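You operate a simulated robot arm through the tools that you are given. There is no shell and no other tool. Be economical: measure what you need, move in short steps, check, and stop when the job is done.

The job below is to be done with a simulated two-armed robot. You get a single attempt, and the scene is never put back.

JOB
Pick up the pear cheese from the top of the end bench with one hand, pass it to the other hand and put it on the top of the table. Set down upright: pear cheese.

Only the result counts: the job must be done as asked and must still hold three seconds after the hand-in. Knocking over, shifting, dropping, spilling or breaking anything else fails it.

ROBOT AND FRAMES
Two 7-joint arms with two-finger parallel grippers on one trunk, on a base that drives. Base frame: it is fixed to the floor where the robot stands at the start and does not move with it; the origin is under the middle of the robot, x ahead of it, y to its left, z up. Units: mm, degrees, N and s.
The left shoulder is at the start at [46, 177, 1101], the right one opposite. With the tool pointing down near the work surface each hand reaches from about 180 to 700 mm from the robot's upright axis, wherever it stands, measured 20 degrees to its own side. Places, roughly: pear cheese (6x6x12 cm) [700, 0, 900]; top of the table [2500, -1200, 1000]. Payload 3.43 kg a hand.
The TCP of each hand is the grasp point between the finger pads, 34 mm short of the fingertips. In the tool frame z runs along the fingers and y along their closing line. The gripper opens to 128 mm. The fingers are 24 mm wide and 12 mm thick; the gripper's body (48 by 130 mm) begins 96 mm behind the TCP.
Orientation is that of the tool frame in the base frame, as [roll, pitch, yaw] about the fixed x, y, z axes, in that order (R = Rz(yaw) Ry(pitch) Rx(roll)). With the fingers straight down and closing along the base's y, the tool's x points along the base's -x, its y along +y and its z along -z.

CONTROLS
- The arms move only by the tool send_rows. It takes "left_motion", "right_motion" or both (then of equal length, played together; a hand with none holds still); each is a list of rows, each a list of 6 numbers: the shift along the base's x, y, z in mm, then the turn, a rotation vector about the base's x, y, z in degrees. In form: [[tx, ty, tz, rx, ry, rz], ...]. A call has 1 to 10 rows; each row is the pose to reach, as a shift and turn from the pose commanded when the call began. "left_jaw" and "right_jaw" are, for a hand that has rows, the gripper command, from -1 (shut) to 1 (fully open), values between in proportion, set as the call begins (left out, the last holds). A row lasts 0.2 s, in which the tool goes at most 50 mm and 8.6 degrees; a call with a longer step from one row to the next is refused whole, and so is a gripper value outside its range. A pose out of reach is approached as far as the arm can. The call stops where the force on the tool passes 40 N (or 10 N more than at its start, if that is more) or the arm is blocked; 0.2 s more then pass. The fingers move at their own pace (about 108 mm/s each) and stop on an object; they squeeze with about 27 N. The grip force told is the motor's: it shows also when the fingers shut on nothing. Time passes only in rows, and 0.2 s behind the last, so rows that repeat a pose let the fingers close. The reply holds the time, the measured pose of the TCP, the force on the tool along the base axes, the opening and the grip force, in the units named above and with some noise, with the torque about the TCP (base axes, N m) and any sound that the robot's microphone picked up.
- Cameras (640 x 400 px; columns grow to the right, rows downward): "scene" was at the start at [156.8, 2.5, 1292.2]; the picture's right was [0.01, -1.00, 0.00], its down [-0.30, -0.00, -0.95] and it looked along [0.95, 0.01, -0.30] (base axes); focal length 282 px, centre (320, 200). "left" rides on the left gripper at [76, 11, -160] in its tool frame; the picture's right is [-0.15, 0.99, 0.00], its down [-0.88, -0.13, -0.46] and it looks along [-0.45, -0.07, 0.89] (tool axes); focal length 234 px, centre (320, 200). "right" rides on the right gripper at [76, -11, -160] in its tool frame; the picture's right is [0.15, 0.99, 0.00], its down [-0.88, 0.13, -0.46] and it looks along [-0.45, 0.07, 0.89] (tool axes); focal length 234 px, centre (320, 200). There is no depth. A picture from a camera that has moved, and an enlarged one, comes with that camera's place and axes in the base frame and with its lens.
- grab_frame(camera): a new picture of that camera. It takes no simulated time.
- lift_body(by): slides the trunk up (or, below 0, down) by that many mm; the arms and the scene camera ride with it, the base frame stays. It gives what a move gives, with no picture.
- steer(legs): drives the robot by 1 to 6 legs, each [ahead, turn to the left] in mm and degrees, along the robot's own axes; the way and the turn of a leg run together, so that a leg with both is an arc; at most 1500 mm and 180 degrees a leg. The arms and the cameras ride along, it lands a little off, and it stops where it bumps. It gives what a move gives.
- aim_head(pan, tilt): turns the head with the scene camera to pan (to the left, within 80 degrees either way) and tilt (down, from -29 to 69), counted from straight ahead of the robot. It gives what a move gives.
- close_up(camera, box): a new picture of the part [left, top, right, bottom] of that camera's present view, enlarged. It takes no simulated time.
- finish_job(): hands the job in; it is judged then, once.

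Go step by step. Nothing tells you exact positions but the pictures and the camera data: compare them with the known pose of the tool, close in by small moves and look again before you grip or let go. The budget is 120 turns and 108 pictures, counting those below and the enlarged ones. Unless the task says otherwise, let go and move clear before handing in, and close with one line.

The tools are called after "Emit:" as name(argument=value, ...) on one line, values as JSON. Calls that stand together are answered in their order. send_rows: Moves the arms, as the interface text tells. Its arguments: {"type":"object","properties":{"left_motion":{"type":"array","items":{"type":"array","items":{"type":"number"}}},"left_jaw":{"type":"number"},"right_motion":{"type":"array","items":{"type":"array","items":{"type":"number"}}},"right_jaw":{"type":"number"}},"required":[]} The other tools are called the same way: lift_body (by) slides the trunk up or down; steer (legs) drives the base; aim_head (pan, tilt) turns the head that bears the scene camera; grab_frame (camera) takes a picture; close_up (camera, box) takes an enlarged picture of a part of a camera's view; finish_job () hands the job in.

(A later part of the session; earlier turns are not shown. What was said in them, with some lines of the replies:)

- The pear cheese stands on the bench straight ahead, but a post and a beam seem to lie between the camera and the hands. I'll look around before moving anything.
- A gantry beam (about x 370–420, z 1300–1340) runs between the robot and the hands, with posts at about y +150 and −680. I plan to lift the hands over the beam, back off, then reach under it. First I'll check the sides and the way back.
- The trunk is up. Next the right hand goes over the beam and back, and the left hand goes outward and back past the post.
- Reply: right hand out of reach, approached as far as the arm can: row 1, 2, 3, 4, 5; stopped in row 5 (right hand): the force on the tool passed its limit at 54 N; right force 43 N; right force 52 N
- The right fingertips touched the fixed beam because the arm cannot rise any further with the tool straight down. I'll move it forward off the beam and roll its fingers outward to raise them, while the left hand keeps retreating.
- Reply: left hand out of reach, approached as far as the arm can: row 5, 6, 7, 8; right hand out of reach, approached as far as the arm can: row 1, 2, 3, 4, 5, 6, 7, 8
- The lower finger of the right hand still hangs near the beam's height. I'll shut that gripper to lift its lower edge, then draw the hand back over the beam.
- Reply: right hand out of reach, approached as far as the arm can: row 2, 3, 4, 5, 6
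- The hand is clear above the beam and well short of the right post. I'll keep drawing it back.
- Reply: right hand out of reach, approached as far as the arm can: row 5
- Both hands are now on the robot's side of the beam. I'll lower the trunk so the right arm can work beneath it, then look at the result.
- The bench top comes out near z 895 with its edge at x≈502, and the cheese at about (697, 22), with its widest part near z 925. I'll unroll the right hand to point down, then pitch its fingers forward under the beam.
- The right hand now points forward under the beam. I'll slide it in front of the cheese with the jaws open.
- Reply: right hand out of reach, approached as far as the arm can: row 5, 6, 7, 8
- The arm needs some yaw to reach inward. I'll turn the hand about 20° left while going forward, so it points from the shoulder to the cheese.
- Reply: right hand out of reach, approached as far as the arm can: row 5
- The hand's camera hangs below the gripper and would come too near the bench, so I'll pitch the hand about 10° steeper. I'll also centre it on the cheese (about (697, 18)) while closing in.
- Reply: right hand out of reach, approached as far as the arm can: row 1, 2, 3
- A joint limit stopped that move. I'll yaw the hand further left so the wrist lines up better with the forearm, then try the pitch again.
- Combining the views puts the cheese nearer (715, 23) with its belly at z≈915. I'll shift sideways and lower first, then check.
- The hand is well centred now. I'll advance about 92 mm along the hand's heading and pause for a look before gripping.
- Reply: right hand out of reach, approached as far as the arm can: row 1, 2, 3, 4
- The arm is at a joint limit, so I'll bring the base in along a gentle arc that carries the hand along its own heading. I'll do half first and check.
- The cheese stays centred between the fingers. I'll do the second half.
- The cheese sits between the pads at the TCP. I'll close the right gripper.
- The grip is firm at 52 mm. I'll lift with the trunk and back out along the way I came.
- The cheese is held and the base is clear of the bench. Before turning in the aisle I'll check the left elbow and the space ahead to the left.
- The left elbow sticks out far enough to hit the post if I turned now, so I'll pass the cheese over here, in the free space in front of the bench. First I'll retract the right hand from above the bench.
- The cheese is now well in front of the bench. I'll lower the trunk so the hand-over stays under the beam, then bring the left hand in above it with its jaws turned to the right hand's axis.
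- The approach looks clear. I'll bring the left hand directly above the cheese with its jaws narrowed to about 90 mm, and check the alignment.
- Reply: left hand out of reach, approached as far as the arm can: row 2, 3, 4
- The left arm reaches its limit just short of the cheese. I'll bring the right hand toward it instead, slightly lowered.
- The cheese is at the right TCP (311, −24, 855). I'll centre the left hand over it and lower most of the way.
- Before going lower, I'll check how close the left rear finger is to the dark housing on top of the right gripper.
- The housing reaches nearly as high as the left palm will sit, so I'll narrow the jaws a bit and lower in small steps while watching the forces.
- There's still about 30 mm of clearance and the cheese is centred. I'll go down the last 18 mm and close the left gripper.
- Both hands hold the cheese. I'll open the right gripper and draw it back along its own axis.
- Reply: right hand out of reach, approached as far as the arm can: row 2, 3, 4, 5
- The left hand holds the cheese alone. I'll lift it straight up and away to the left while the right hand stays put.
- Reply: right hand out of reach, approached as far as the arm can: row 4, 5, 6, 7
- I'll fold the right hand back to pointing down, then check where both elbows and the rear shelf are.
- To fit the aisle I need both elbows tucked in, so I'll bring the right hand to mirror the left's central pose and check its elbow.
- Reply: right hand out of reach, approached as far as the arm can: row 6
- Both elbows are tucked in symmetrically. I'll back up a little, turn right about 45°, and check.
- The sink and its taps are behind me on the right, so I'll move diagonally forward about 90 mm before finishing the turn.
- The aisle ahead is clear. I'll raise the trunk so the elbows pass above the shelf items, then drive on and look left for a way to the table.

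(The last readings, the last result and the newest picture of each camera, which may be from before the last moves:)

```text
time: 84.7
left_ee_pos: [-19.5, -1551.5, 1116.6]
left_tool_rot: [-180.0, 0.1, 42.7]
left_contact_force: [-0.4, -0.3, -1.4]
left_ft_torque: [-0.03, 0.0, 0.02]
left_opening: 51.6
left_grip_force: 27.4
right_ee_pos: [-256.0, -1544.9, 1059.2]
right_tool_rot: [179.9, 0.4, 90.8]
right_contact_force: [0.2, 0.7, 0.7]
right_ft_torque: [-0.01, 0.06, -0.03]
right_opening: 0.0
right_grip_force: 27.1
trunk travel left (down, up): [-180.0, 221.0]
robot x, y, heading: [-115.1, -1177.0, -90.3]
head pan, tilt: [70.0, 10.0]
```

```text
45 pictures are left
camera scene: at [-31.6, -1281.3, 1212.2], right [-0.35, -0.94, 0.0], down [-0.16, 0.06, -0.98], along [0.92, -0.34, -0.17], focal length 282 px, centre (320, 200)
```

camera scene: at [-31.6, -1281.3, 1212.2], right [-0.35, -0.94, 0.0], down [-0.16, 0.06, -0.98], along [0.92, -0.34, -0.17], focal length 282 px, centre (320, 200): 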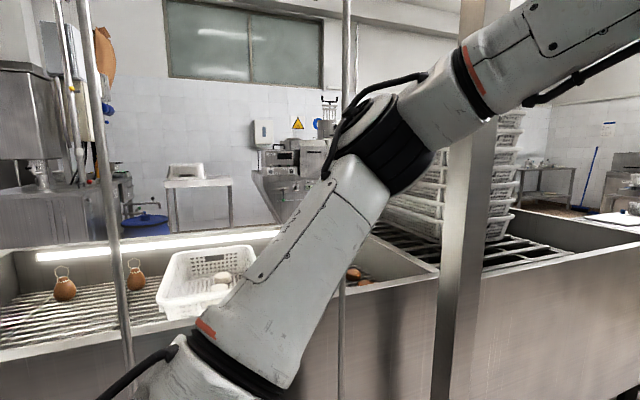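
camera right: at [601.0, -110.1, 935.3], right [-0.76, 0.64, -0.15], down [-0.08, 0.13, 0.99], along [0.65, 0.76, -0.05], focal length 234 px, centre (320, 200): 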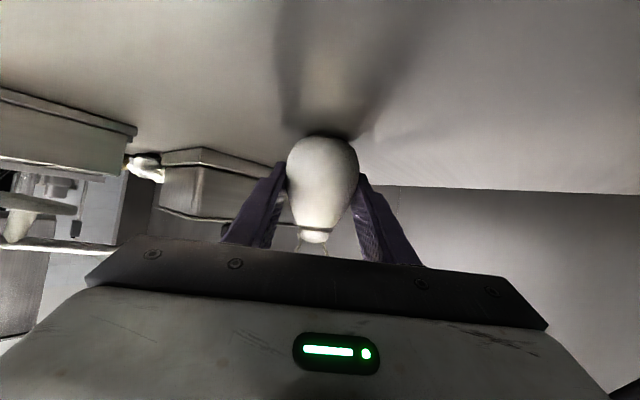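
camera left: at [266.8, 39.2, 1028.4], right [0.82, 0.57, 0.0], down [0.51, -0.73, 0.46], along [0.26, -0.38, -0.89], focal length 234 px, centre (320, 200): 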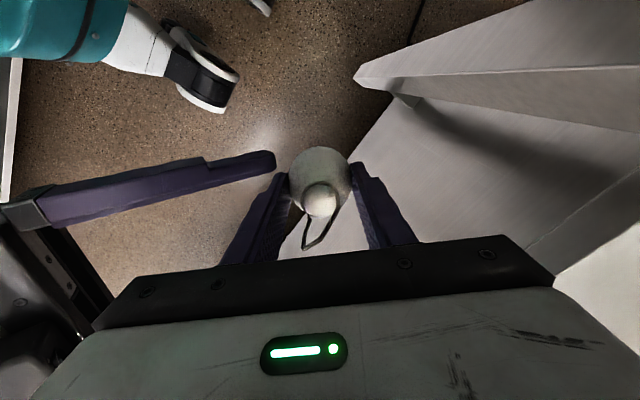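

The table stands behind the bench row, against the far wall. I'll drive on to find where the bench row ends.

Emit:
steer(legs=[[850, 0]])

Emit:
grab_frame(camera="scene")

Emit:
aim_head(pan=35, tilt=20)

Emit:
grab_frame(camera="scene")

```text
time: 89.2
left_ee_pos: [-30.7, -2400.4, 1118.0]
left_tool_rot: [-179.9, 0.0, 42.1]
left_contact_force: [0.9, -1.0, -1.1]
left_ft_torque: [0.0, 0.0, -0.03]
left_opening: 51.7
left_grip_force: 27.2
right_ee_pos: [-266.9, -2391.7, 1060.1]
right_tool_rot: [179.9, 0.4, 90.2]
right_contact_force: [0.2, 0.2, -0.8]
right_ft_torque: [0.0, -0.03, -0.02]
right_opening: 0.0
right_grip_force: 27.2
trunk travel left (down, up): [-180.0, 221.0]
robot x, y, heading: [-122.0, -2028.2, -90.4]
head pan, tilt: [70.0, 10.0]
```

```text
44 pictures are left
camera scene: at [-39.8, -2130.0, 1212.2], right [-0.35, -0.93, 0.0], down [-0.16, 0.06, -0.98], along [0.92, -0.35, -0.17], focal length 282 px, centre (320, 200)
```

scene: 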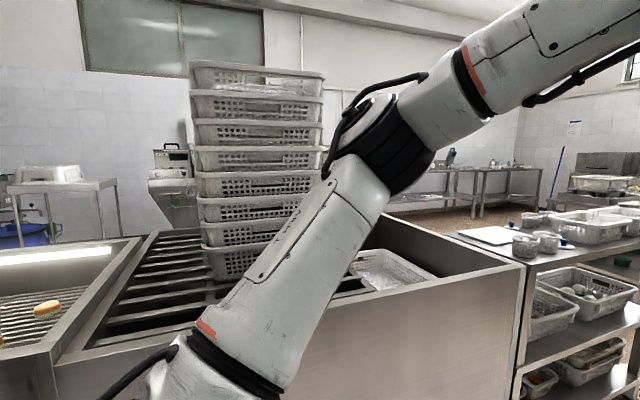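

```text
time: 90.2
left_ee_pos: [-29.7, -2400.1, 1117.6]
left_tool_rot: [180.0, 0.1, 42.1]
left_contact_force: [0.2, 0.2, -0.9]
left_ft_torque: [0.0, -0.01, 0.02]
left_opening: 51.4
left_grip_force: 27.2
right_ee_pos: [-266.6, -2391.2, 1058.9]
right_tool_rot: [179.9, 0.4, 90.3]
right_contact_force: [-0.5, -0.3, 1.1]
right_ft_torque: [0.03, -0.02, 0.03]
right_opening: 0.0
right_grip_force: 26.8
trunk travel left (down, up): [-180.0, 221.0]
robot x, y, heading: [-123.2, -2027.4, -90.6]
head pan, tilt: [35.0, 20.0]
```

```text
43 pictures are left
camera scene: at [-74.3, -2173.8, 1196.0], right [-0.83, -0.56, 0.0], down [-0.19, 0.28, -0.94], along [0.53, -0.78, -0.34], focal length 282 px, centre (320, 200)
```

scene: 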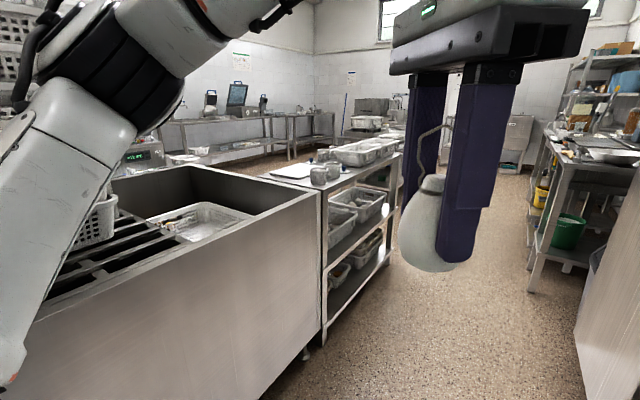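

The tray table ends near y −4040, so the way round is past it. I'll drift to mid-aisle (x≈60) while driving on, keeping clear of the fridge on the right.

Emit:
steer(legs=[[0, 8], [1400, 0], [0, -7]])

Emit:
grab_frame(camera="scene")

Emit:
aim_head(pan=0, tilt=20)

Emit:
grab_frame(camera="scene")

```text
time: 98.5
left_ee_pos: [151.3, -3805.3, 1116.5]
left_tool_rot: [180.0, -0.1, 43.1]
left_contact_force: [0.0, 0.4, -1.2]
left_ft_torque: [0.03, 0.0, 0.0]
left_opening: 51.4
left_grip_force: 27.1
right_ee_pos: [-84.9, -3800.4, 1059.2]
right_tool_rot: [179.9, 0.4, 91.2]
right_contact_force: [0.0, 0.1, 0.7]
right_ft_torque: [-0.01, -0.01, 0.0]
right_opening: 0.0
right_grip_force: 27.4
trunk travel left (down, up): [-180.0, 221.0]
robot x, y, heading: [53.0, -3436.8, -89.9]
head pan, tilt: [35.0, 20.0]
```

```text
42 pictures are left
camera scene: at [104.3, -3580.2, 1195.9], right [-0.82, -0.58, 0.0], down [-0.2, 0.28, -0.94], along [0.54, -0.77, -0.34], focal length 282 px, centre (320, 200)
```

scene: 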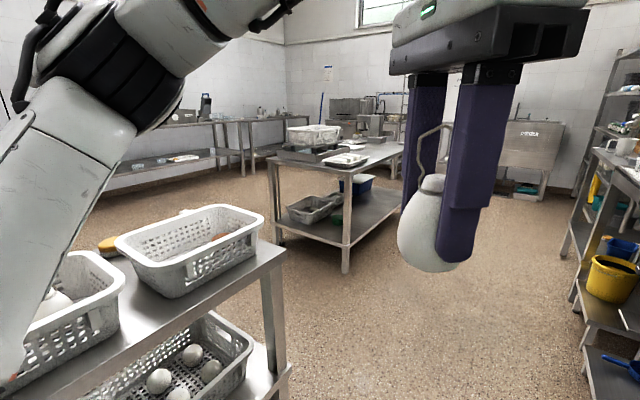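

```text
time: 99.5
left_ee_pos: [152.1, -3805.0, 1117.5]
left_tool_rot: [-180.0, 0.0, 43.0]
left_contact_force: [-1.1, 0.2, -1.5]
left_ft_torque: [0.03, -0.01, 0.02]
left_opening: 51.5
left_grip_force: 27.0
right_ee_pos: [-83.4, -3800.5, 1059.6]
right_tool_rot: [179.9, 0.3, 91.1]
right_contact_force: [0.2, 1.2, -0.8]
right_ft_torque: [-0.01, -0.01, 0.02]
right_opening: 0.2
right_grip_force: 26.4
trunk travel left (down, up): [-180.0, 221.0]
robot x, y, heading: [51.3, -3432.2, -89.7]
head pan, tilt: [0.0, 20.0]
```

```text
41 pictures are left
camera scene: at [51.2, -3596.8, 1195.9], right [-1.0, 0.0, 0.0], down [0.0, 0.34, -0.94], along [0.0, -0.94, -0.34], focal length 282 px, centre (320, 200)
```

scene: 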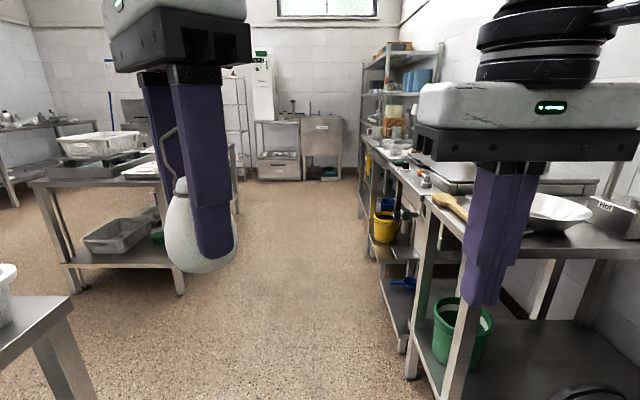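

The gap between the tray table (ending y≈−4020) and the next island (y≈−5150) is about 1.1 m. I'll drive to its middle, turn left and look.

Emit:
steer(legs=[[1140, 0], [0, 90]])

Emit:
grab_frame(camera="scene")

Emit:
aim_head(pan=50, tilt=20)

Emit:
grab_frame(camera="scene")

```text
time: 109.3
left_ee_pos: [413.7, -4475.4, 1117.2]
left_tool_rot: [179.9, 0.1, 134.6]
left_contact_force: [0.1, -0.6, -0.5]
left_ft_torque: [0.04, -0.02, 0.03]
left_opening: 51.6
left_grip_force: 27.3
right_ee_pos: [414.2, -4710.3, 1059.2]
right_tool_rot: [180.0, 0.5, -177.0]
right_contact_force: [0.5, -0.6, -0.2]
right_ft_torque: [-0.02, -0.02, 0.02]
right_opening: 0.1
right_grip_force: 26.5
trunk travel left (down, up): [-180.0, 221.0]
robot x, y, heading: [42.3, -4582.0, 1.9]
head pan, tilt: [0.0, 20.0]
```

```text
40 pictures are left
camera scene: at [205.8, -4579.0, 1196.0], right [0.03, -1.0, 0.0], down [-0.34, -0.01, -0.94], along [0.94, 0.03, -0.34], focal length 282 px, centre (320, 200)
```

scene: 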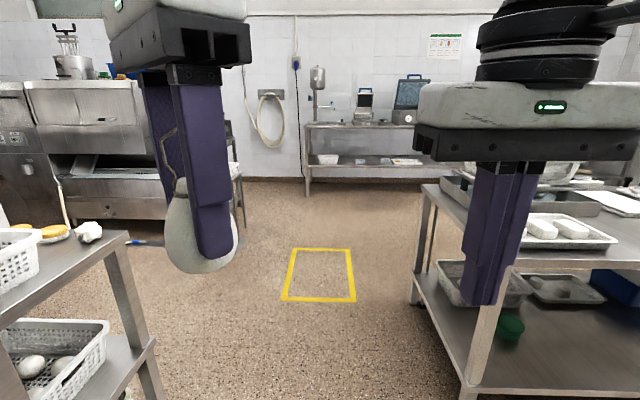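

```text
time: 110.5
left_ee_pos: [412.2, -4474.2, 1116.7]
left_tool_rot: [180.0, 0.0, 134.6]
left_contact_force: [-0.4, 0.1, -1.3]
left_ft_torque: [0.0, -0.01, 0.02]
left_opening: 51.6
left_grip_force: 27.0
right_ee_pos: [414.8, -4710.8, 1059.9]
right_tool_rot: [179.9, 0.3, -177.1]
right_contact_force: [-0.5, -0.1, 0.2]
right_ft_torque: [-0.04, -0.02, -0.01]
right_opening: 0.0
right_grip_force: 27.0
trunk travel left (down, up): [-180.0, 221.0]
robot x, y, heading: [42.9, -4583.7, 1.7]
head pan, tilt: [50.0, 20.0]
```

```text
39 pictures are left
camera scene: at [170.4, -4508.8, 1196.0], right [0.78, -0.62, 0.0], down [-0.21, -0.27, -0.94], along [0.58, 0.74, -0.34], focal length 282 px, centre (320, 200)
```

scene: 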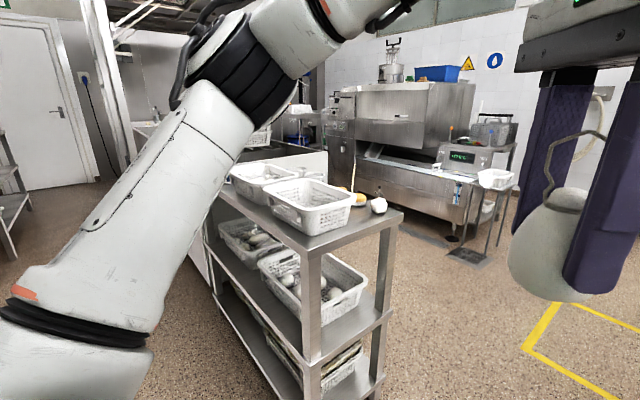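

There's a passage about 1 m wide (x≈1300–2400) leading back toward the table. I'll drive to x≈1800, turn left and look down it.

Emit:
steer(legs=[[0, -1.7], [1000, 0], [760, 0], [0, 90]])

Emit:
aim_head(pan=0, tilt=15)

Emit:
grab_frame(camera="scene")

```text
time: 123.6
left_ee_pos: [1717.1, -4217.0, 1117.0]
left_tool_rot: [-180.0, 0.0, -138.0]
left_contact_force: [0.3, -0.4, -1.4]
left_ft_torque: [0.03, 0.02, 0.0]
left_opening: 51.5
left_grip_force: 27.0
right_ee_pos: [1951.9, -4226.3, 1060.7]
right_tool_rot: [179.9, 0.4, -89.7]
right_contact_force: [-0.1, -0.6, 0.2]
right_ft_torque: [0.03, -0.03, 0.02]
right_opening: 0.0
right_grip_force: 26.1
trunk travel left (down, up): [-180.0, 221.0]
robot x, y, heading: [1810.5, -4590.2, 89.4]
head pan, tilt: [50.0, 20.0]
```

```text
time: 124.8
left_ee_pos: [1716.6, -4216.9, 1117.1]
left_tool_rot: [180.0, 0.0, -137.9]
left_contact_force: [-1.0, 0.6, -1.6]
left_ft_torque: [0.03, -0.02, -0.01]
left_opening: 51.3
left_grip_force: 26.8
right_ee_pos: [1952.4, -4226.5, 1060.6]
right_tool_rot: [179.9, 0.4, -89.6]
right_contact_force: [-1.0, -0.1, 0.2]
right_ft_torque: [0.01, 0.03, -0.02]
right_opening: 0.0
right_grip_force: 27.1
trunk travel left (down, up): [-180.0, 221.0]
robot x, y, heading: [1810.2, -4591.3, 89.4]
head pan, tilt: [0.0, 15.0]
```

```text
38 pictures are left
camera scene: at [1810.9, -4426.1, 1204.1], right [1.0, -0.01, 0.0], down [0.0, -0.26, -0.97], along [0.01, 0.97, -0.26], focal length 282 px, centre (320, 200)
```

scene: 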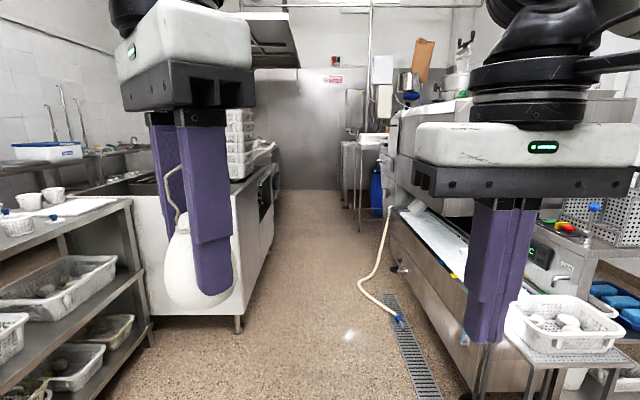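

The passage is clear and the table is visible ahead on the right. A hose lies at x≥2150, so I'll keep slightly left and drive up to about y −2100.

Emit:
steer(legs=[[0, 2.2], [1300, 0], [1150, 0]])

Emit:
aim_head(pan=-30, tilt=15)

Emit:
grab_frame(camera="scene")

```text
time: 137.2
left_ee_pos: [1587.1, -1771.5, 1116.4]
left_tool_rot: [-180.0, 0.1, -133.9]
left_contact_force: [0.0, 0.8, -0.8]
left_ft_torque: [0.02, 0.01, 0.0]
left_opening: 51.4
left_grip_force: 26.7
right_ee_pos: [1823.6, -1765.6, 1059.6]
right_tool_rot: [-180.0, 0.4, -85.7]
right_contact_force: [-0.1, -0.5, 0.4]
right_ft_torque: [-0.01, 0.0, -0.01]
right_opening: 0.2
right_grip_force: 27.0
trunk travel left (down, up): [-180.0, 221.0]
robot x, y, heading: [1707.0, -2137.4, 93.1]
head pan, tilt: [0.0, 15.0]
```

```text
time: 138.1
left_ee_pos: [1586.8, -1772.6, 1117.3]
left_tool_rot: [-180.0, -0.1, -133.9]
left_contact_force: [-0.2, 0.2, -0.4]
left_ft_torque: [-0.01, -0.01, 0.02]
left_opening: 51.5
left_grip_force: 27.0
right_ee_pos: [1823.7, -1764.4, 1060.2]
right_tool_rot: [179.9, 0.4, -85.6]
right_contact_force: [-0.5, -0.1, 0.4]
right_ft_torque: [0.0, 0.02, 0.0]
right_opening: 0.0
right_grip_force: 26.9
trunk travel left (down, up): [-180.0, 221.0]
robot x, y, heading: [1704.5, -2138.0, 93.2]
head pan, tilt: [-30.0, 15.0]
```

```text
37 pictures are left
camera scene: at [1742.6, -1983.6, 1204.1], right [0.89, -0.45, 0.0], down [-0.12, -0.23, -0.97], along [0.43, 0.86, -0.26], focal length 282 px, centre (320, 200)
```

scene: 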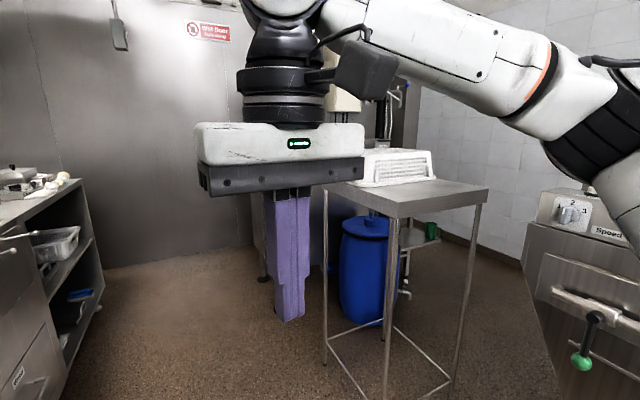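

The table top is near z 945, spanning x≈2285–2790 and y≈−1390 to −920, with an upturned basket on its far left part. The free spot is around (2450, −1240). I'll raise the trunk and move alongside.

Emit:
lift_body(by=100)

Emit:
steer(legs=[[0, -15], [700, 0]])

Emit:
aim_head(pan=-65, tilt=25)

Emit:
grab_frame(camera="scene")

```text
time: 139.4
left_ee_pos: [1586.8, -1773.0, 1216.4]
left_tool_rot: [-179.9, 0.0, -133.9]
left_contact_force: [-0.7, 0.2, -0.8]
left_ft_torque: [-0.03, 0.02, 0.0]
left_opening: 51.5
left_grip_force: 27.3
right_ee_pos: [1822.2, -1764.6, 1160.9]
right_tool_rot: [179.8, 0.3, -85.6]
right_contact_force: [-0.4, -0.1, -0.1]
right_ft_torque: [0.0, 0.03, -0.03]
right_opening: 0.0
right_grip_force: 26.7
trunk travel left (down, up): [-280.0, 121.0]
robot x, y, heading: [1707.2, -2138.9, 93.3]
head pan, tilt: [-30.0, 15.0]
```

```text
time: 144.2
left_ee_pos: [1817.2, -1065.7, 1217.7]
left_tool_rot: [-180.0, -0.1, -147.9]
left_contact_force: [-0.2, -0.1, -1.3]
left_ft_torque: [0.0, -0.01, -0.01]
left_opening: 51.3
left_grip_force: 26.9
right_ee_pos: [2047.3, -1115.9, 1159.6]
right_tool_rot: [179.9, 0.4, -99.6]
right_contact_force: [-0.2, 0.3, 0.4]
right_ft_torque: [-0.02, 0.02, 0.01]
right_opening: 0.0
right_grip_force: 26.4
trunk travel left (down, up): [-280.0, 121.0]
robot x, y, heading: [1847.5, -1448.9, 79.2]
head pan, tilt: [-30.0, 15.0]
```

```text
time: 145.2
left_ee_pos: [1817.9, -1065.7, 1217.5]
left_tool_rot: [179.9, 0.0, -147.9]
left_contact_force: [1.1, -0.1, -1.2]
left_ft_torque: [-0.02, -0.02, 0.01]
left_opening: 51.3
left_grip_force: 27.1
right_ee_pos: [2048.2, -1117.0, 1160.3]
right_tool_rot: [180.0, 0.4, -99.6]
right_contact_force: [-0.1, -0.4, 1.0]
right_ft_torque: [-0.01, 0.01, 0.02]
right_opening: 0.0
right_grip_force: 27.5
trunk travel left (down, up): [-280.0, 121.0]
robot x, y, heading: [1845.5, -1447.4, 79.4]
head pan, tilt: [-65.0, 25.0]
```

```text
36 pictures are left
camera scene: at [1945.0, -1357.3, 1287.9], right [0.25, -0.97, 0.0], down [-0.41, -0.1, -0.91], along [0.88, 0.22, -0.42], focal length 282 px, centre (320, 200)
```

scene: 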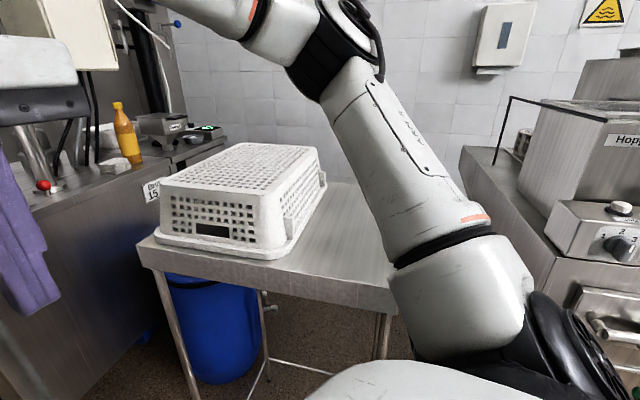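

The basket takes the left part of the table up to y≈−1175, so the free strip is on the right, around y −1285. I'll turn to face the table and look at it straight on.

Emit:
steer(legs=[[0, -78]])

Emit:
aim_head(pan=0, tilt=35)

Emit:
grab_frame(camera="scene")

```text
time: 149.0
left_ee_pos: [2216.7, -1356.5, 1217.7]
left_tool_rot: [-179.9, 0.0, 132.0]
left_contact_force: [0.0, 0.1, -1.0]
left_ft_torque: [0.0, -0.05, 0.01]
left_opening: 51.4
left_grip_force: 26.8
right_ee_pos: [2207.0, -1593.1, 1161.1]
right_tool_rot: [179.8, 0.5, -179.7]
right_contact_force: [-1.4, 0.4, -0.3]
right_ft_torque: [-0.01, -0.04, 0.01]
right_opening: 0.1
right_grip_force: 27.0
trunk travel left (down, up): [-280.0, 121.0]
robot x, y, heading: [1842.3, -1446.8, -0.8]
head pan, tilt: [-65.0, 25.0]
```

```text
time: 150.4
left_ee_pos: [2217.8, -1356.8, 1216.8]
left_tool_rot: [180.0, 0.0, 132.0]
left_contact_force: [-0.1, -0.7, -1.9]
left_ft_torque: [0.01, -0.02, -0.01]
left_opening: 51.5
left_grip_force: 26.9
right_ee_pos: [2207.4, -1592.5, 1160.5]
right_tool_rot: [179.9, 0.6, -179.7]
right_contact_force: [0.3, -0.4, -1.1]
right_ft_torque: [0.0, -0.02, -0.01]
right_opening: 0.0
right_grip_force: 26.6
trunk travel left (down, up): [-280.0, 121.0]
robot x, y, heading: [1845.3, -1447.9, -1.1]
head pan, tilt: [0.0, 35.0]
```

```text
35 pictures are left
camera scene: at [2000.6, -1451.3, 1272.1], right [-0.02, -1.0, 0.0], down [-0.57, 0.01, -0.82], along [0.82, -0.01, -0.57], focal length 282 px, centre (320, 200)
```

scene: 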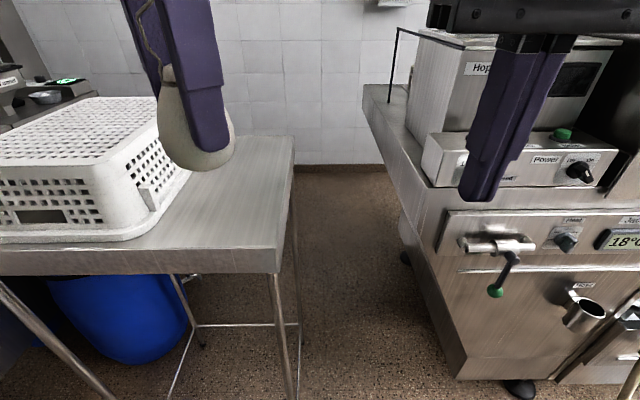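

The table's near right corner is at about (2320, −1395) and the basket's right edge is near y −1165. I'll aim for (2450, −1285). First I'll pull the right hand back from the machine, then move up a little.

Emit:
send_rows(right_motion=[[-20, 0, 10, 0, 0, 0], [-45, 0, 20, 0, 0, 0], [-70, 0, 20, 0, 0, 0], [-95, 0, 20, 0, 0, 0], [-110, 0, 20, 0, 0, 0]])

Emit:
steer(legs=[[60, 0.8]])

Emit:
send_rows(left_motion=[[30, 12, 0, 0, 0, 0], [60, 24, 0, 0, 0, 0], [90, 36, 0, 0, 0, 0], [120, 48, -20, 0, 0, 0], [150, 60, -40, 0, 0, 0], [173, 72, -60, 0, 0, 0]])

Emit:
grab_frame(camera="scene")

Emit:
grab_frame(camera="left")

```text
time: 151.6
left_ee_pos: [2217.1, -1356.6, 1216.8]
left_tool_rot: [179.9, 0.0, 132.1]
left_contact_force: [-0.8, -0.7, -0.3]
left_ft_torque: [0.0, 0.06, 0.0]
left_opening: 51.0
left_grip_force: 26.8
right_ee_pos: [2097.5, -1591.3, 1178.6]
right_tool_rot: [179.8, 0.6, -179.7]
right_contact_force: [0.8, 0.4, -0.5]
right_ft_torque: [-0.01, -0.05, 0.02]
right_opening: 0.1
right_grip_force: 27.2
trunk travel left (down, up): [-280.0, 121.0]
robot x, y, heading: [1845.1, -1449.5, -0.9]
head pan, tilt: [0.0, 35.0]
```

```text
time: 152.6
left_ee_pos: [2276.6, -1351.1, 1216.2]
left_tool_rot: [-179.9, -0.1, 133.0]
left_contact_force: [1.1, 0.2, -2.3]
left_ft_torque: [0.0, 0.07, 0.02]
left_opening: 51.4
left_grip_force: 26.6
right_ee_pos: [2162.1, -1587.2, 1179.8]
right_tool_rot: [179.9, 0.5, -178.7]
right_contact_force: [0.7, 0.0, -0.4]
right_ft_torque: [-0.02, 0.06, 0.02]
right_opening: 0.0
right_grip_force: 27.1
trunk travel left (down, up): [-280.0, 121.0]
robot x, y, heading: [1903.4, -1450.4, 0.2]
head pan, tilt: [0.0, 35.0]
```

```text
time: 153.9
left_ee_pos: [2386.7, -1304.9, 1133.2]
left_tool_rot: [179.9, 0.2, 133.3]
left_contact_force: [-0.3, -0.3, -0.6]
left_ft_torque: [-0.02, 0.02, 0.0]
left_opening: 51.4
left_grip_force: 27.2
left hand out of reach, approached as far as the arm can: row 3, 4, 5, 6
right_ee_pos: [2161.6, -1587.0, 1178.9]
right_tool_rot: [179.9, 0.4, -178.6]
right_contact_force: [0.2, -0.3, -0.3]
right_ft_torque: [-0.03, 0.02, -0.03]
right_opening: 0.2
right_grip_force: 27.1
trunk travel left (down, up): [-280.0, 121.0]
robot x, y, heading: [1904.1, -1452.2, 0.1]
head pan, tilt: [0.0, 35.0]
```

```text
34 pictures are left
camera scene: at [2060.2, -1448.9, 1272.1], right [0.0, -1.0, 0.0], down [-0.57, 0.0, -0.82], along [0.82, 0.0, -0.57], focal length 282 px, centre (320, 200)
```

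scene: 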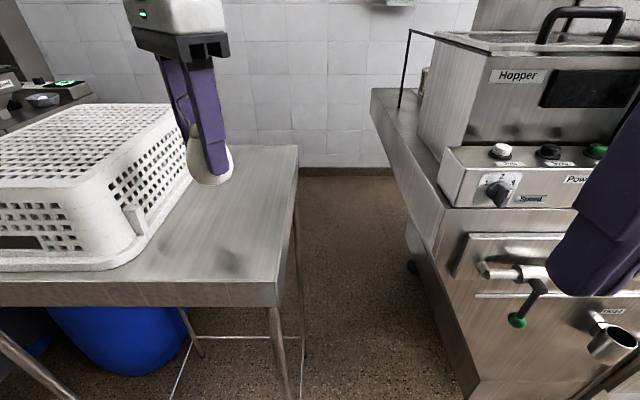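

```text
33 pictures are left
camera left: at [2341.9, -1241.1, 1293.1], right [0.82, 0.57, 0.0], down [0.51, -0.73, 0.46], along [0.26, -0.38, -0.89], focal length 234 px, centre (320, 200)
```

left: 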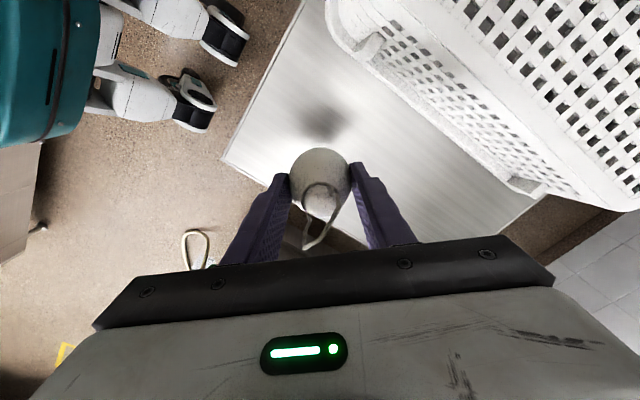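

Triangulating the corner from both cameras gives a table top near z 985, so the cheese's base should touch with the TCP at about z 1031. I'll lower to about 1048 and check.

Emit:
send_rows(left_motion=[[3, 2, -25, 0, 0, 0], [6, 4, -50, 0, 0, 0], [10, 6, -70, 0, 0, 0], [12, 8, -85, 0, 0, 0]])

Emit:
close_up(camera="scene", box=[120, 120, 320, 245])

Emit:
grab_frame(camera="left")

```text
time: 154.9
left_ee_pos: [2397.2, -1299.7, 1049.6]
left_tool_rot: [-179.9, 0.0, 133.0]
left_contact_force: [0.1, 0.5, -1.7]
left_ft_torque: [0.01, -0.04, 0.02]
left_opening: 51.3
left_grip_force: 27.5
right_ee_pos: [2161.5, -1586.7, 1179.8]
right_tool_rot: [179.9, 0.6, -178.6]
right_contact_force: [0.3, -0.2, 0.0]
right_ft_torque: [0.0, -0.03, 0.0]
right_opening: 0.0
right_grip_force: 27.7
trunk travel left (down, up): [-280.0, 121.0]
robot x, y, heading: [1902.6, -1449.6, 0.2]
head pan, tilt: [0.0, 35.0]
```

```text
3.20 times, centred on (220, 182) of scene
camera zoom: at [2060.3, -1448.8, 1272.1], right [0.0, -1.0, 0.0], down [-0.57, 0.0, -0.82], along [0.82, 0.0, -0.57], focal length 901 px, centre (640, 256)
```

zoom: 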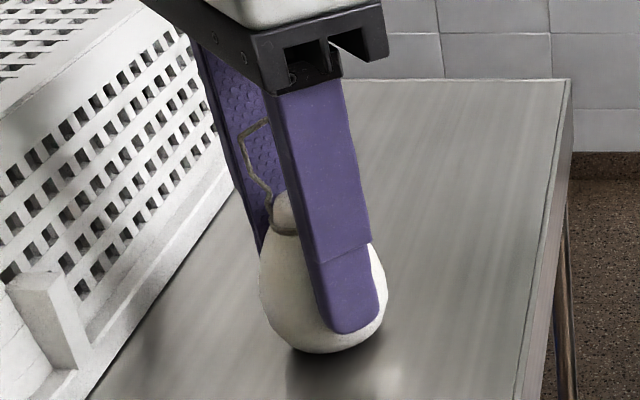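

```text
31 pictures are left
camera left: at [2351.8, -1235.9, 1209.2], right [0.82, 0.57, 0.0], down [0.5, -0.73, 0.46], along [0.26, -0.38, -0.89], focal length 234 px, centre (320, 200)
```

left: 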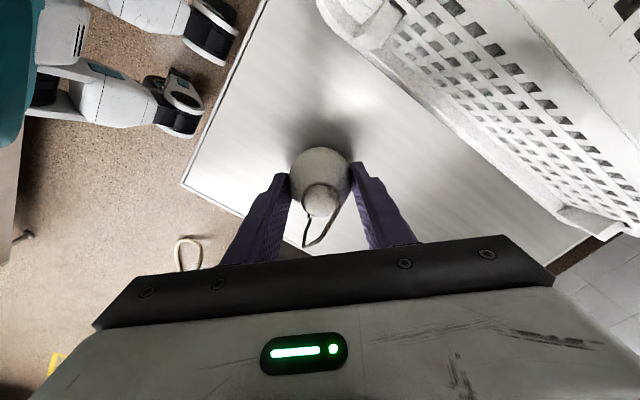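

The shadow shows only a small gap left. I'll lower in small steps and watch the vertical force.

Emit:
send_rows(left_motion=[[0, 0, -4, 0, 0, 0], [0, 0, -8, 0, 0, 0]])

Emit:
send_rows(left_motion=[[0, 0, -2, 0, 0, 0], [0, 0, -4, 0, 0, 0]])

Emit:
close_up(camera="scene", box=[160, 160, 288, 240])

```text
time: 155.6
left_ee_pos: [2394.2, -1299.5, 1046.7]
left_tool_rot: [179.7, 0.7, 133.0]
left_contact_force: [7.6, 0.0, 30.0]
left_ft_torque: [0.14, -0.17, -0.02]
left_opening: 51.5
left_grip_force: 27.1
right_ee_pos: [2160.1, -1588.4, 1181.2]
right_tool_rot: [179.8, 0.6, -178.6]
right_contact_force: [0.1, 0.4, 0.2]
right_ft_torque: [-0.01, -0.01, -0.02]
right_opening: 0.2
right_grip_force: 27.4
trunk travel left (down, up): [-280.0, 121.0]
robot x, y, heading: [1903.2, -1449.8, 0.2]
head pan, tilt: [0.0, 35.0]
```

```text
time: 156.2
left_ee_pos: [2395.7, -1299.9, 1042.1]
left_tool_rot: [179.7, 0.4, 133.0]
left_contact_force: [9.0, 1.1, 31.2]
left_ft_torque: [0.05, -0.5, 0.04]
left_opening: 51.9
left_grip_force: 27.3
right_ee_pos: [2159.5, -1587.5, 1179.1]
right_tool_rot: [179.8, 0.6, -178.6]
right_contact_force: [0.3, 0.3, 0.3]
right_ft_torque: [-0.02, 0.01, -0.01]
right_opening: 0.2
right_grip_force: 27.3
trunk travel left (down, up): [-280.0, 121.0]
robot x, y, heading: [1901.0, -1452.6, 0.3]
head pan, tilt: [0.0, 35.0]
```

```text
5.00 times, centred on (224, 200) of scene
camera zoom: at [2058.6, -1449.6, 1272.5], right [0.0, -1.0, 0.0], down [-0.57, 0.0, -0.82], along [0.82, 0.0, -0.57], focal length 1408 px, centre (800, 200)
```

zoom: 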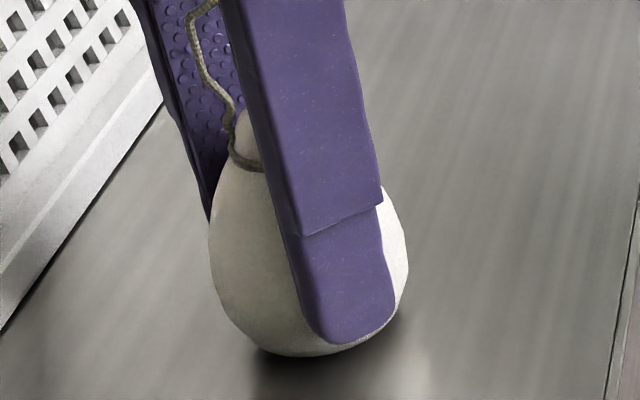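

It's touching with about 30 N. I'll ease up 3 mm to relax the press, then check before opening.

Emit:
send_rows(left_motion=[[0, 0, 1.5, 0, 0, 0], [0, 0, 3, 0, 0, 0]])

Emit:
close_up(camera="scene", box=[160, 160, 288, 240])

Emit:
close_up(camera="left", box=[200, 80, 440, 260])

```text
time: 156.8
left_ee_pos: [2394.5, -1299.6, 1042.3]
left_tool_rot: [-180.0, 0.1, 133.1]
left_contact_force: [9.5, -0.6, 19.2]
left_ft_torque: [-0.06, -0.68, 0.04]
left_opening: 51.9
left_grip_force: 26.5
right_ee_pos: [2160.7, -1586.9, 1180.3]
right_tool_rot: [179.7, 0.7, -178.7]
right_contact_force: [-0.3, 0.1, -0.1]
right_ft_torque: [-0.01, 0.01, 0.02]
right_opening: 0.0
right_grip_force: 26.9
trunk travel left (down, up): [-280.0, 121.0]
robot x, y, heading: [1902.3, -1449.0, 0.3]
head pan, tilt: [0.0, 35.0]
```

```text
5.00 times, centred on (224, 200) of scene
camera zoom: at [2059.5, -1449.5, 1272.1], right [0.0, -1.0, 0.0], down [-0.57, 0.0, -0.82], along [0.82, 0.0, -0.57], focal length 1408 px, centre (800, 200)
```

zoom: 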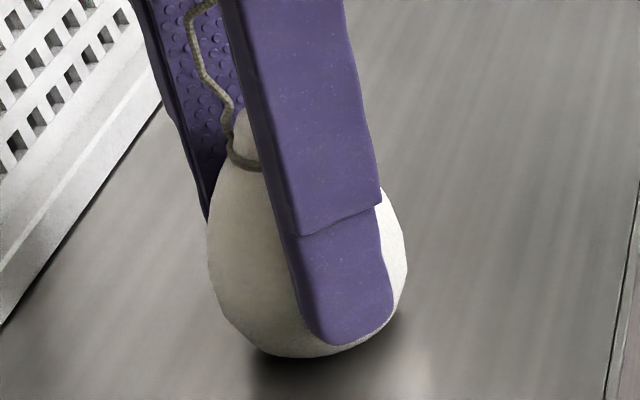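

```text
2.22 times, centred on (320, 170) of left
camera zoom: at [2349.5, -1235.7, 1202.6], right [0.82, 0.57, 0.0], down [0.5, -0.73, 0.46], along [0.26, -0.38, -0.89], focal length 520 px, centre (320, 267)
```

zoom: 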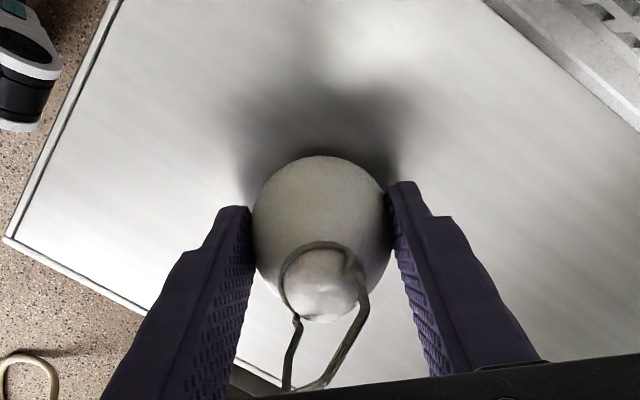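

The cheese looks upright, but about 19 N is still pressing. I'll ease up a little more until it's light.

Emit:
send_rows(left_motion=[[0, 0, 2, 0, 0, 0], [0, 0, 3, 0, 0, 0]])

Emit:
close_up(camera="scene", box=[160, 160, 288, 240])

```text
time: 157.3
left_ee_pos: [2394.5, -1299.5, 1042.7]
left_tool_rot: [-179.8, -0.3, 132.9]
left_contact_force: [-0.1, -0.4, 0.0]
left_ft_torque: [0.05, -0.05, 0.0]
left_opening: 51.9
left_grip_force: 26.7
right_ee_pos: [2159.8, -1586.3, 1178.7]
right_tool_rot: [179.9, 0.6, -178.7]
right_contact_force: [0.4, -0.3, -0.8]
right_ft_torque: [-0.02, 0.01, 0.01]
right_opening: 0.0
right_grip_force: 27.2
trunk travel left (down, up): [-280.0, 121.0]
robot x, y, heading: [1903.8, -1449.0, 0.0]
head pan, tilt: [0.0, 35.0]
```

```text
5.00 times, centred on (224, 200) of scene
camera zoom: at [2059.6, -1449.1, 1271.9], right [0.0, -1.0, 0.0], down [-0.57, 0.0, -0.82], along [0.82, 0.0, -0.57], focal length 1408 px, centre (800, 200)
```

zoom: 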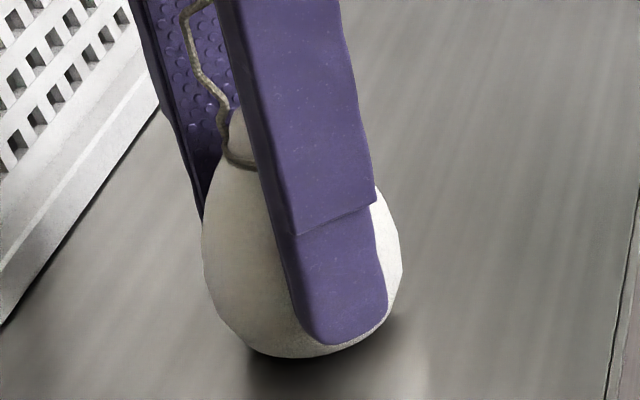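

The force is zero, so the cheese just rests on the table. I'll open the jaws slightly and check that it stands on its own.

Emit:
send_rows(left_motion=[[0, 0, 0, 0, 0, 0], [0, 0, 0, 0, 0, 0]], left_jaw=-0.08)

Emit:
close_up(camera="scene", box=[160, 160, 288, 240])

Emit:
close_up(camera="left", box=[200, 80, 440, 260])

```text
time: 157.9
left_ee_pos: [2395.0, -1297.8, 1044.0]
left_tool_rot: [180.0, 0.0, 133.0]
left_contact_force: [-0.8, 0.8, 0.0]
left_ft_torque: [0.0, -0.01, 0.01]
left_opening: 59.0
left_grip_force: 0.1
right_ee_pos: [2159.9, -1587.6, 1179.3]
right_tool_rot: [179.8, 0.5, -178.7]
right_contact_force: [-0.2, 0.2, -0.4]
right_ft_torque: [0.0, 0.02, 0.0]
right_opening: 0.0
right_grip_force: 27.6
trunk travel left (down, up): [-280.0, 121.0]
robot x, y, heading: [1904.8, -1450.4, 0.2]
head pan, tilt: [0.0, 35.0]
```

```text
5.00 times, centred on (224, 200) of scene
camera zoom: at [2060.1, -1448.9, 1272.1], right [0.0, -1.0, 0.0], down [-0.57, 0.0, -0.82], along [0.82, 0.0, -0.57], focal length 1408 px, centre (800, 200)
```

zoom: 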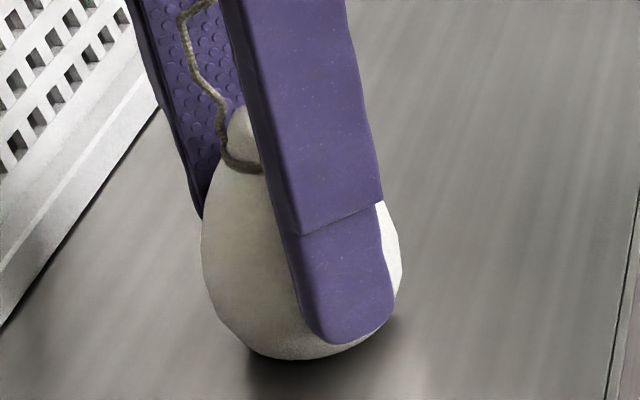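

```text
2.22 times, centred on (320, 170) of left
camera zoom: at [2350.9, -1234.0, 1204.6], right [0.82, 0.57, 0.0], down [0.51, -0.73, 0.46], along [0.26, -0.38, -0.89], focal length 520 px, centre (320, 267)
```

zoom: 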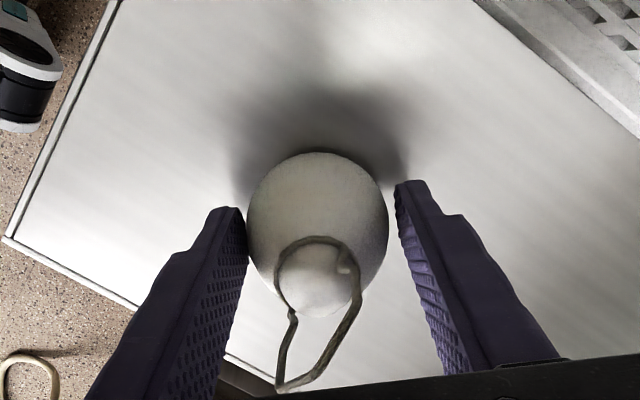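

It stands on its own and looks upright. I'll open further and check again.

Emit:
send_rows(left_motion=[[0, 0, 0, 0, 0, 0], [0, 0, 0, 0, 0, 0], [0, 0, 0, 0, 0, 0]], left_jaw=0.35)

Emit:
close_up(camera="left", box=[200, 80, 440, 260])

```text
time: 158.8
left_ee_pos: [2396.0, -1297.3, 1045.0]
left_tool_rot: [-180.0, 0.0, 133.0]
left_contact_force: [0.2, -0.9, 0.2]
left_ft_torque: [-0.02, 0.02, -0.02]
left_opening: 86.6
left_grip_force: 0.1
right_ee_pos: [2161.3, -1587.1, 1178.2]
right_tool_rot: [179.8, 0.5, -178.7]
right_contact_force: [-1.0, 0.8, 1.1]
right_ft_torque: [0.02, 0.02, -0.02]
right_opening: 0.0
right_grip_force: 26.5
trunk travel left (down, up): [-280.0, 121.0]
robot x, y, heading: [1901.8, -1450.0, -0.1]
head pan, tilt: [0.0, 35.0]
```

```text
2.22 times, centred on (320, 170) of left
camera zoom: at [2350.8, -1234.0, 1204.9], right [0.82, 0.57, 0.0], down [0.5, -0.73, 0.46], along [0.26, -0.38, -0.89], focal length 520 px, centre (320, 267)
```

zoom: 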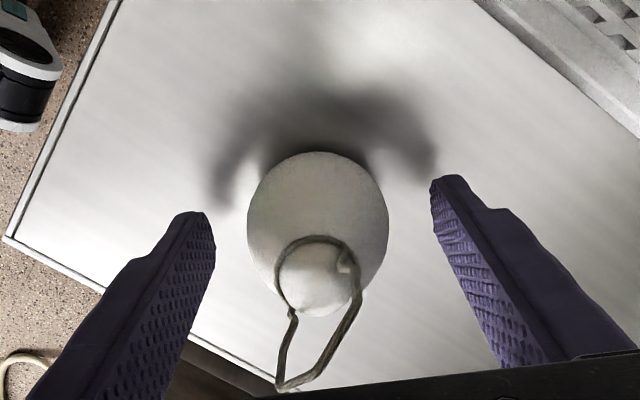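

The cheese stands free. I'll raise the trunk straight up so the fingers clear the string loop.

Emit:
lift_body(by=119)

Emit:
grab_frame(camera="scene")

Emit:
grab_frame(camera="left")

```text
time: 160.2
left_ee_pos: [2396.7, -1297.4, 1163.3]
left_tool_rot: [180.0, 0.0, 133.0]
left_contact_force: [-0.5, 0.4, 0.5]
left_ft_torque: [-0.01, 0.0, -0.04]
left_opening: 86.2
left_grip_force: 0.0
right_ee_pos: [2161.5, -1586.0, 1297.2]
right_tool_rot: [179.8, 0.6, -178.7]
right_contact_force: [-0.5, -0.7, -0.7]
right_ft_torque: [0.02, 0.0, -0.06]
right_opening: 0.1
right_grip_force: 26.7
trunk travel left (down, up): [-399.0, 2.0]
robot x, y, heading: [1901.2, -1451.5, 0.2]
head pan, tilt: [0.0, 35.0]
```

```text
23 pictures are left
camera scene: at [2060.2, -1449.0, 1391.0], right [0.0, -1.0, 0.0], down [-0.57, 0.0, -0.82], along [0.82, 0.0, -0.57], focal length 282 px, centre (320, 200)
```

scene: 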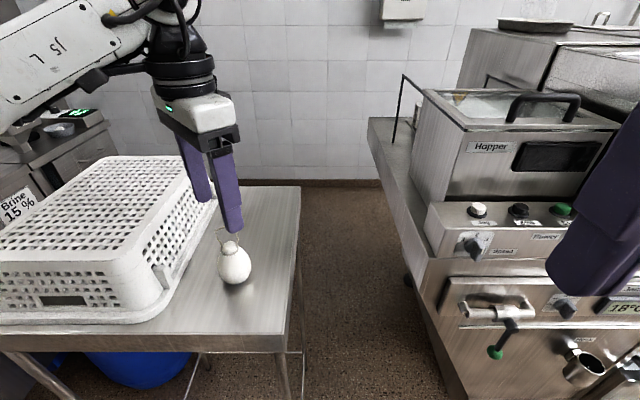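

```text
22 pictures are left
camera left: at [2351.0, -1234.1, 1323.7], right [0.82, 0.57, 0.0], down [0.5, -0.73, 0.46], along [0.26, -0.38, -0.89], focal length 234 px, centre (320, 200)
```

left: 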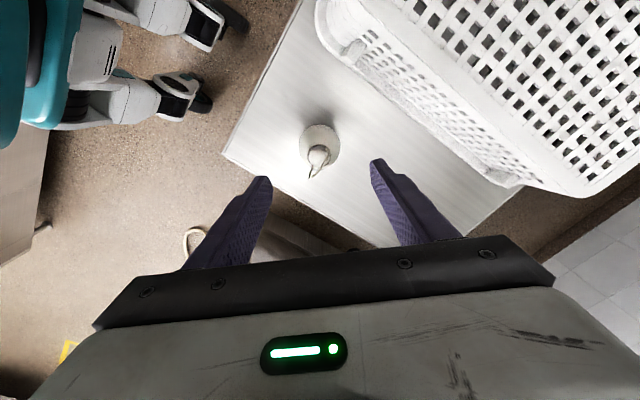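

The cheese stands upright and the fingertips are about 40 mm above its loop. I'll draw the left hand back and confirm once more.

Emit:
send_rows(left_motion=[[-20, -8, 15, 0, 0, 0], [-45, -18, 30, 0, 0, 0], [-75, -28, 40, 0, 0, 0], [-110, -40, 45, 0, 0, 0], [-140, -50, 45, 0, 0, 0]])

Emit:
close_up(camera="scene", box=[120, 180, 320, 305])

```text
time: 161.4
left_ee_pos: [2253.7, -1347.7, 1207.9]
left_tool_rot: [180.0, 0.0, 132.9]
left_contact_force: [0.0, -0.2, -0.1]
left_ft_torque: [0.02, -0.02, -0.03]
left_opening: 86.5
left_grip_force: 0.1
right_ee_pos: [2160.6, -1588.4, 1296.8]
right_tool_rot: [179.8, 0.5, -178.6]
right_contact_force: [0.4, 0.6, -0.2]
right_ft_torque: [-0.02, 0.0, 0.0]
right_opening: 0.1
right_grip_force: 26.6
trunk travel left (down, up): [-399.0, 2.0]
robot x, y, heading: [1902.4, -1447.4, -0.2]
head pan, tilt: [0.0, 35.0]
```

```text
3.20 times, centred on (220, 242) of scene
camera zoom: at [2059.8, -1449.2, 1391.2], right [0.0, -1.0, 0.0], down [-0.57, 0.0, -0.82], along [0.82, 0.0, -0.57], focal length 901 px, centre (640, 64)
```

zoom: 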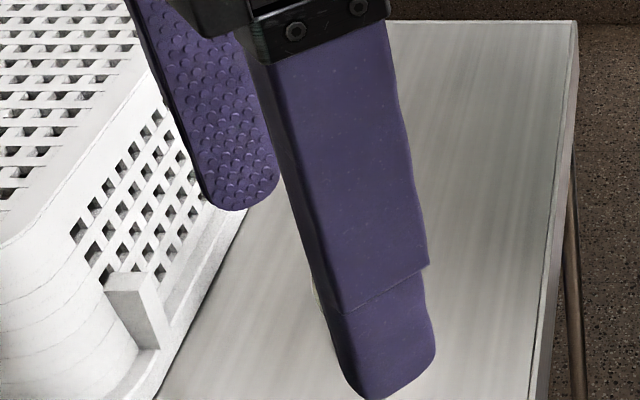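

The finger now hides the cheese from the scene camera, so I'll check with the left hand's own camera.

Emit:
grab_frame(camera="left")

```text
20 pictures are left
camera left: at [2209.3, -1283.4, 1367.8], right [0.82, 0.57, 0.0], down [0.51, -0.73, 0.46], along [0.26, -0.38, -0.89], focal length 234 px, centre (320, 200)
```

left: 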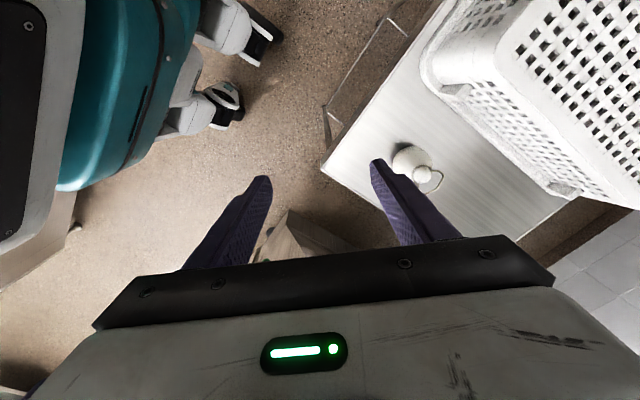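

The cheese stands upright and undisturbed on the table, and both hands are clear of it. I'll hand the job in.

Emit:
finish_job()

```text
The job is handed in.
```

I picked up the pear cheese from the end bench with the right hand, passed it to the left hand, and set it upright on the table. When I handed the job in, the cheese was standing on its own, both hands were clear of it, and I saw nothing else knocked or shifted. Early on, the right fingertips bumped the fixed beam in front of the bench, at up to 54 N. I saw no damage from it.
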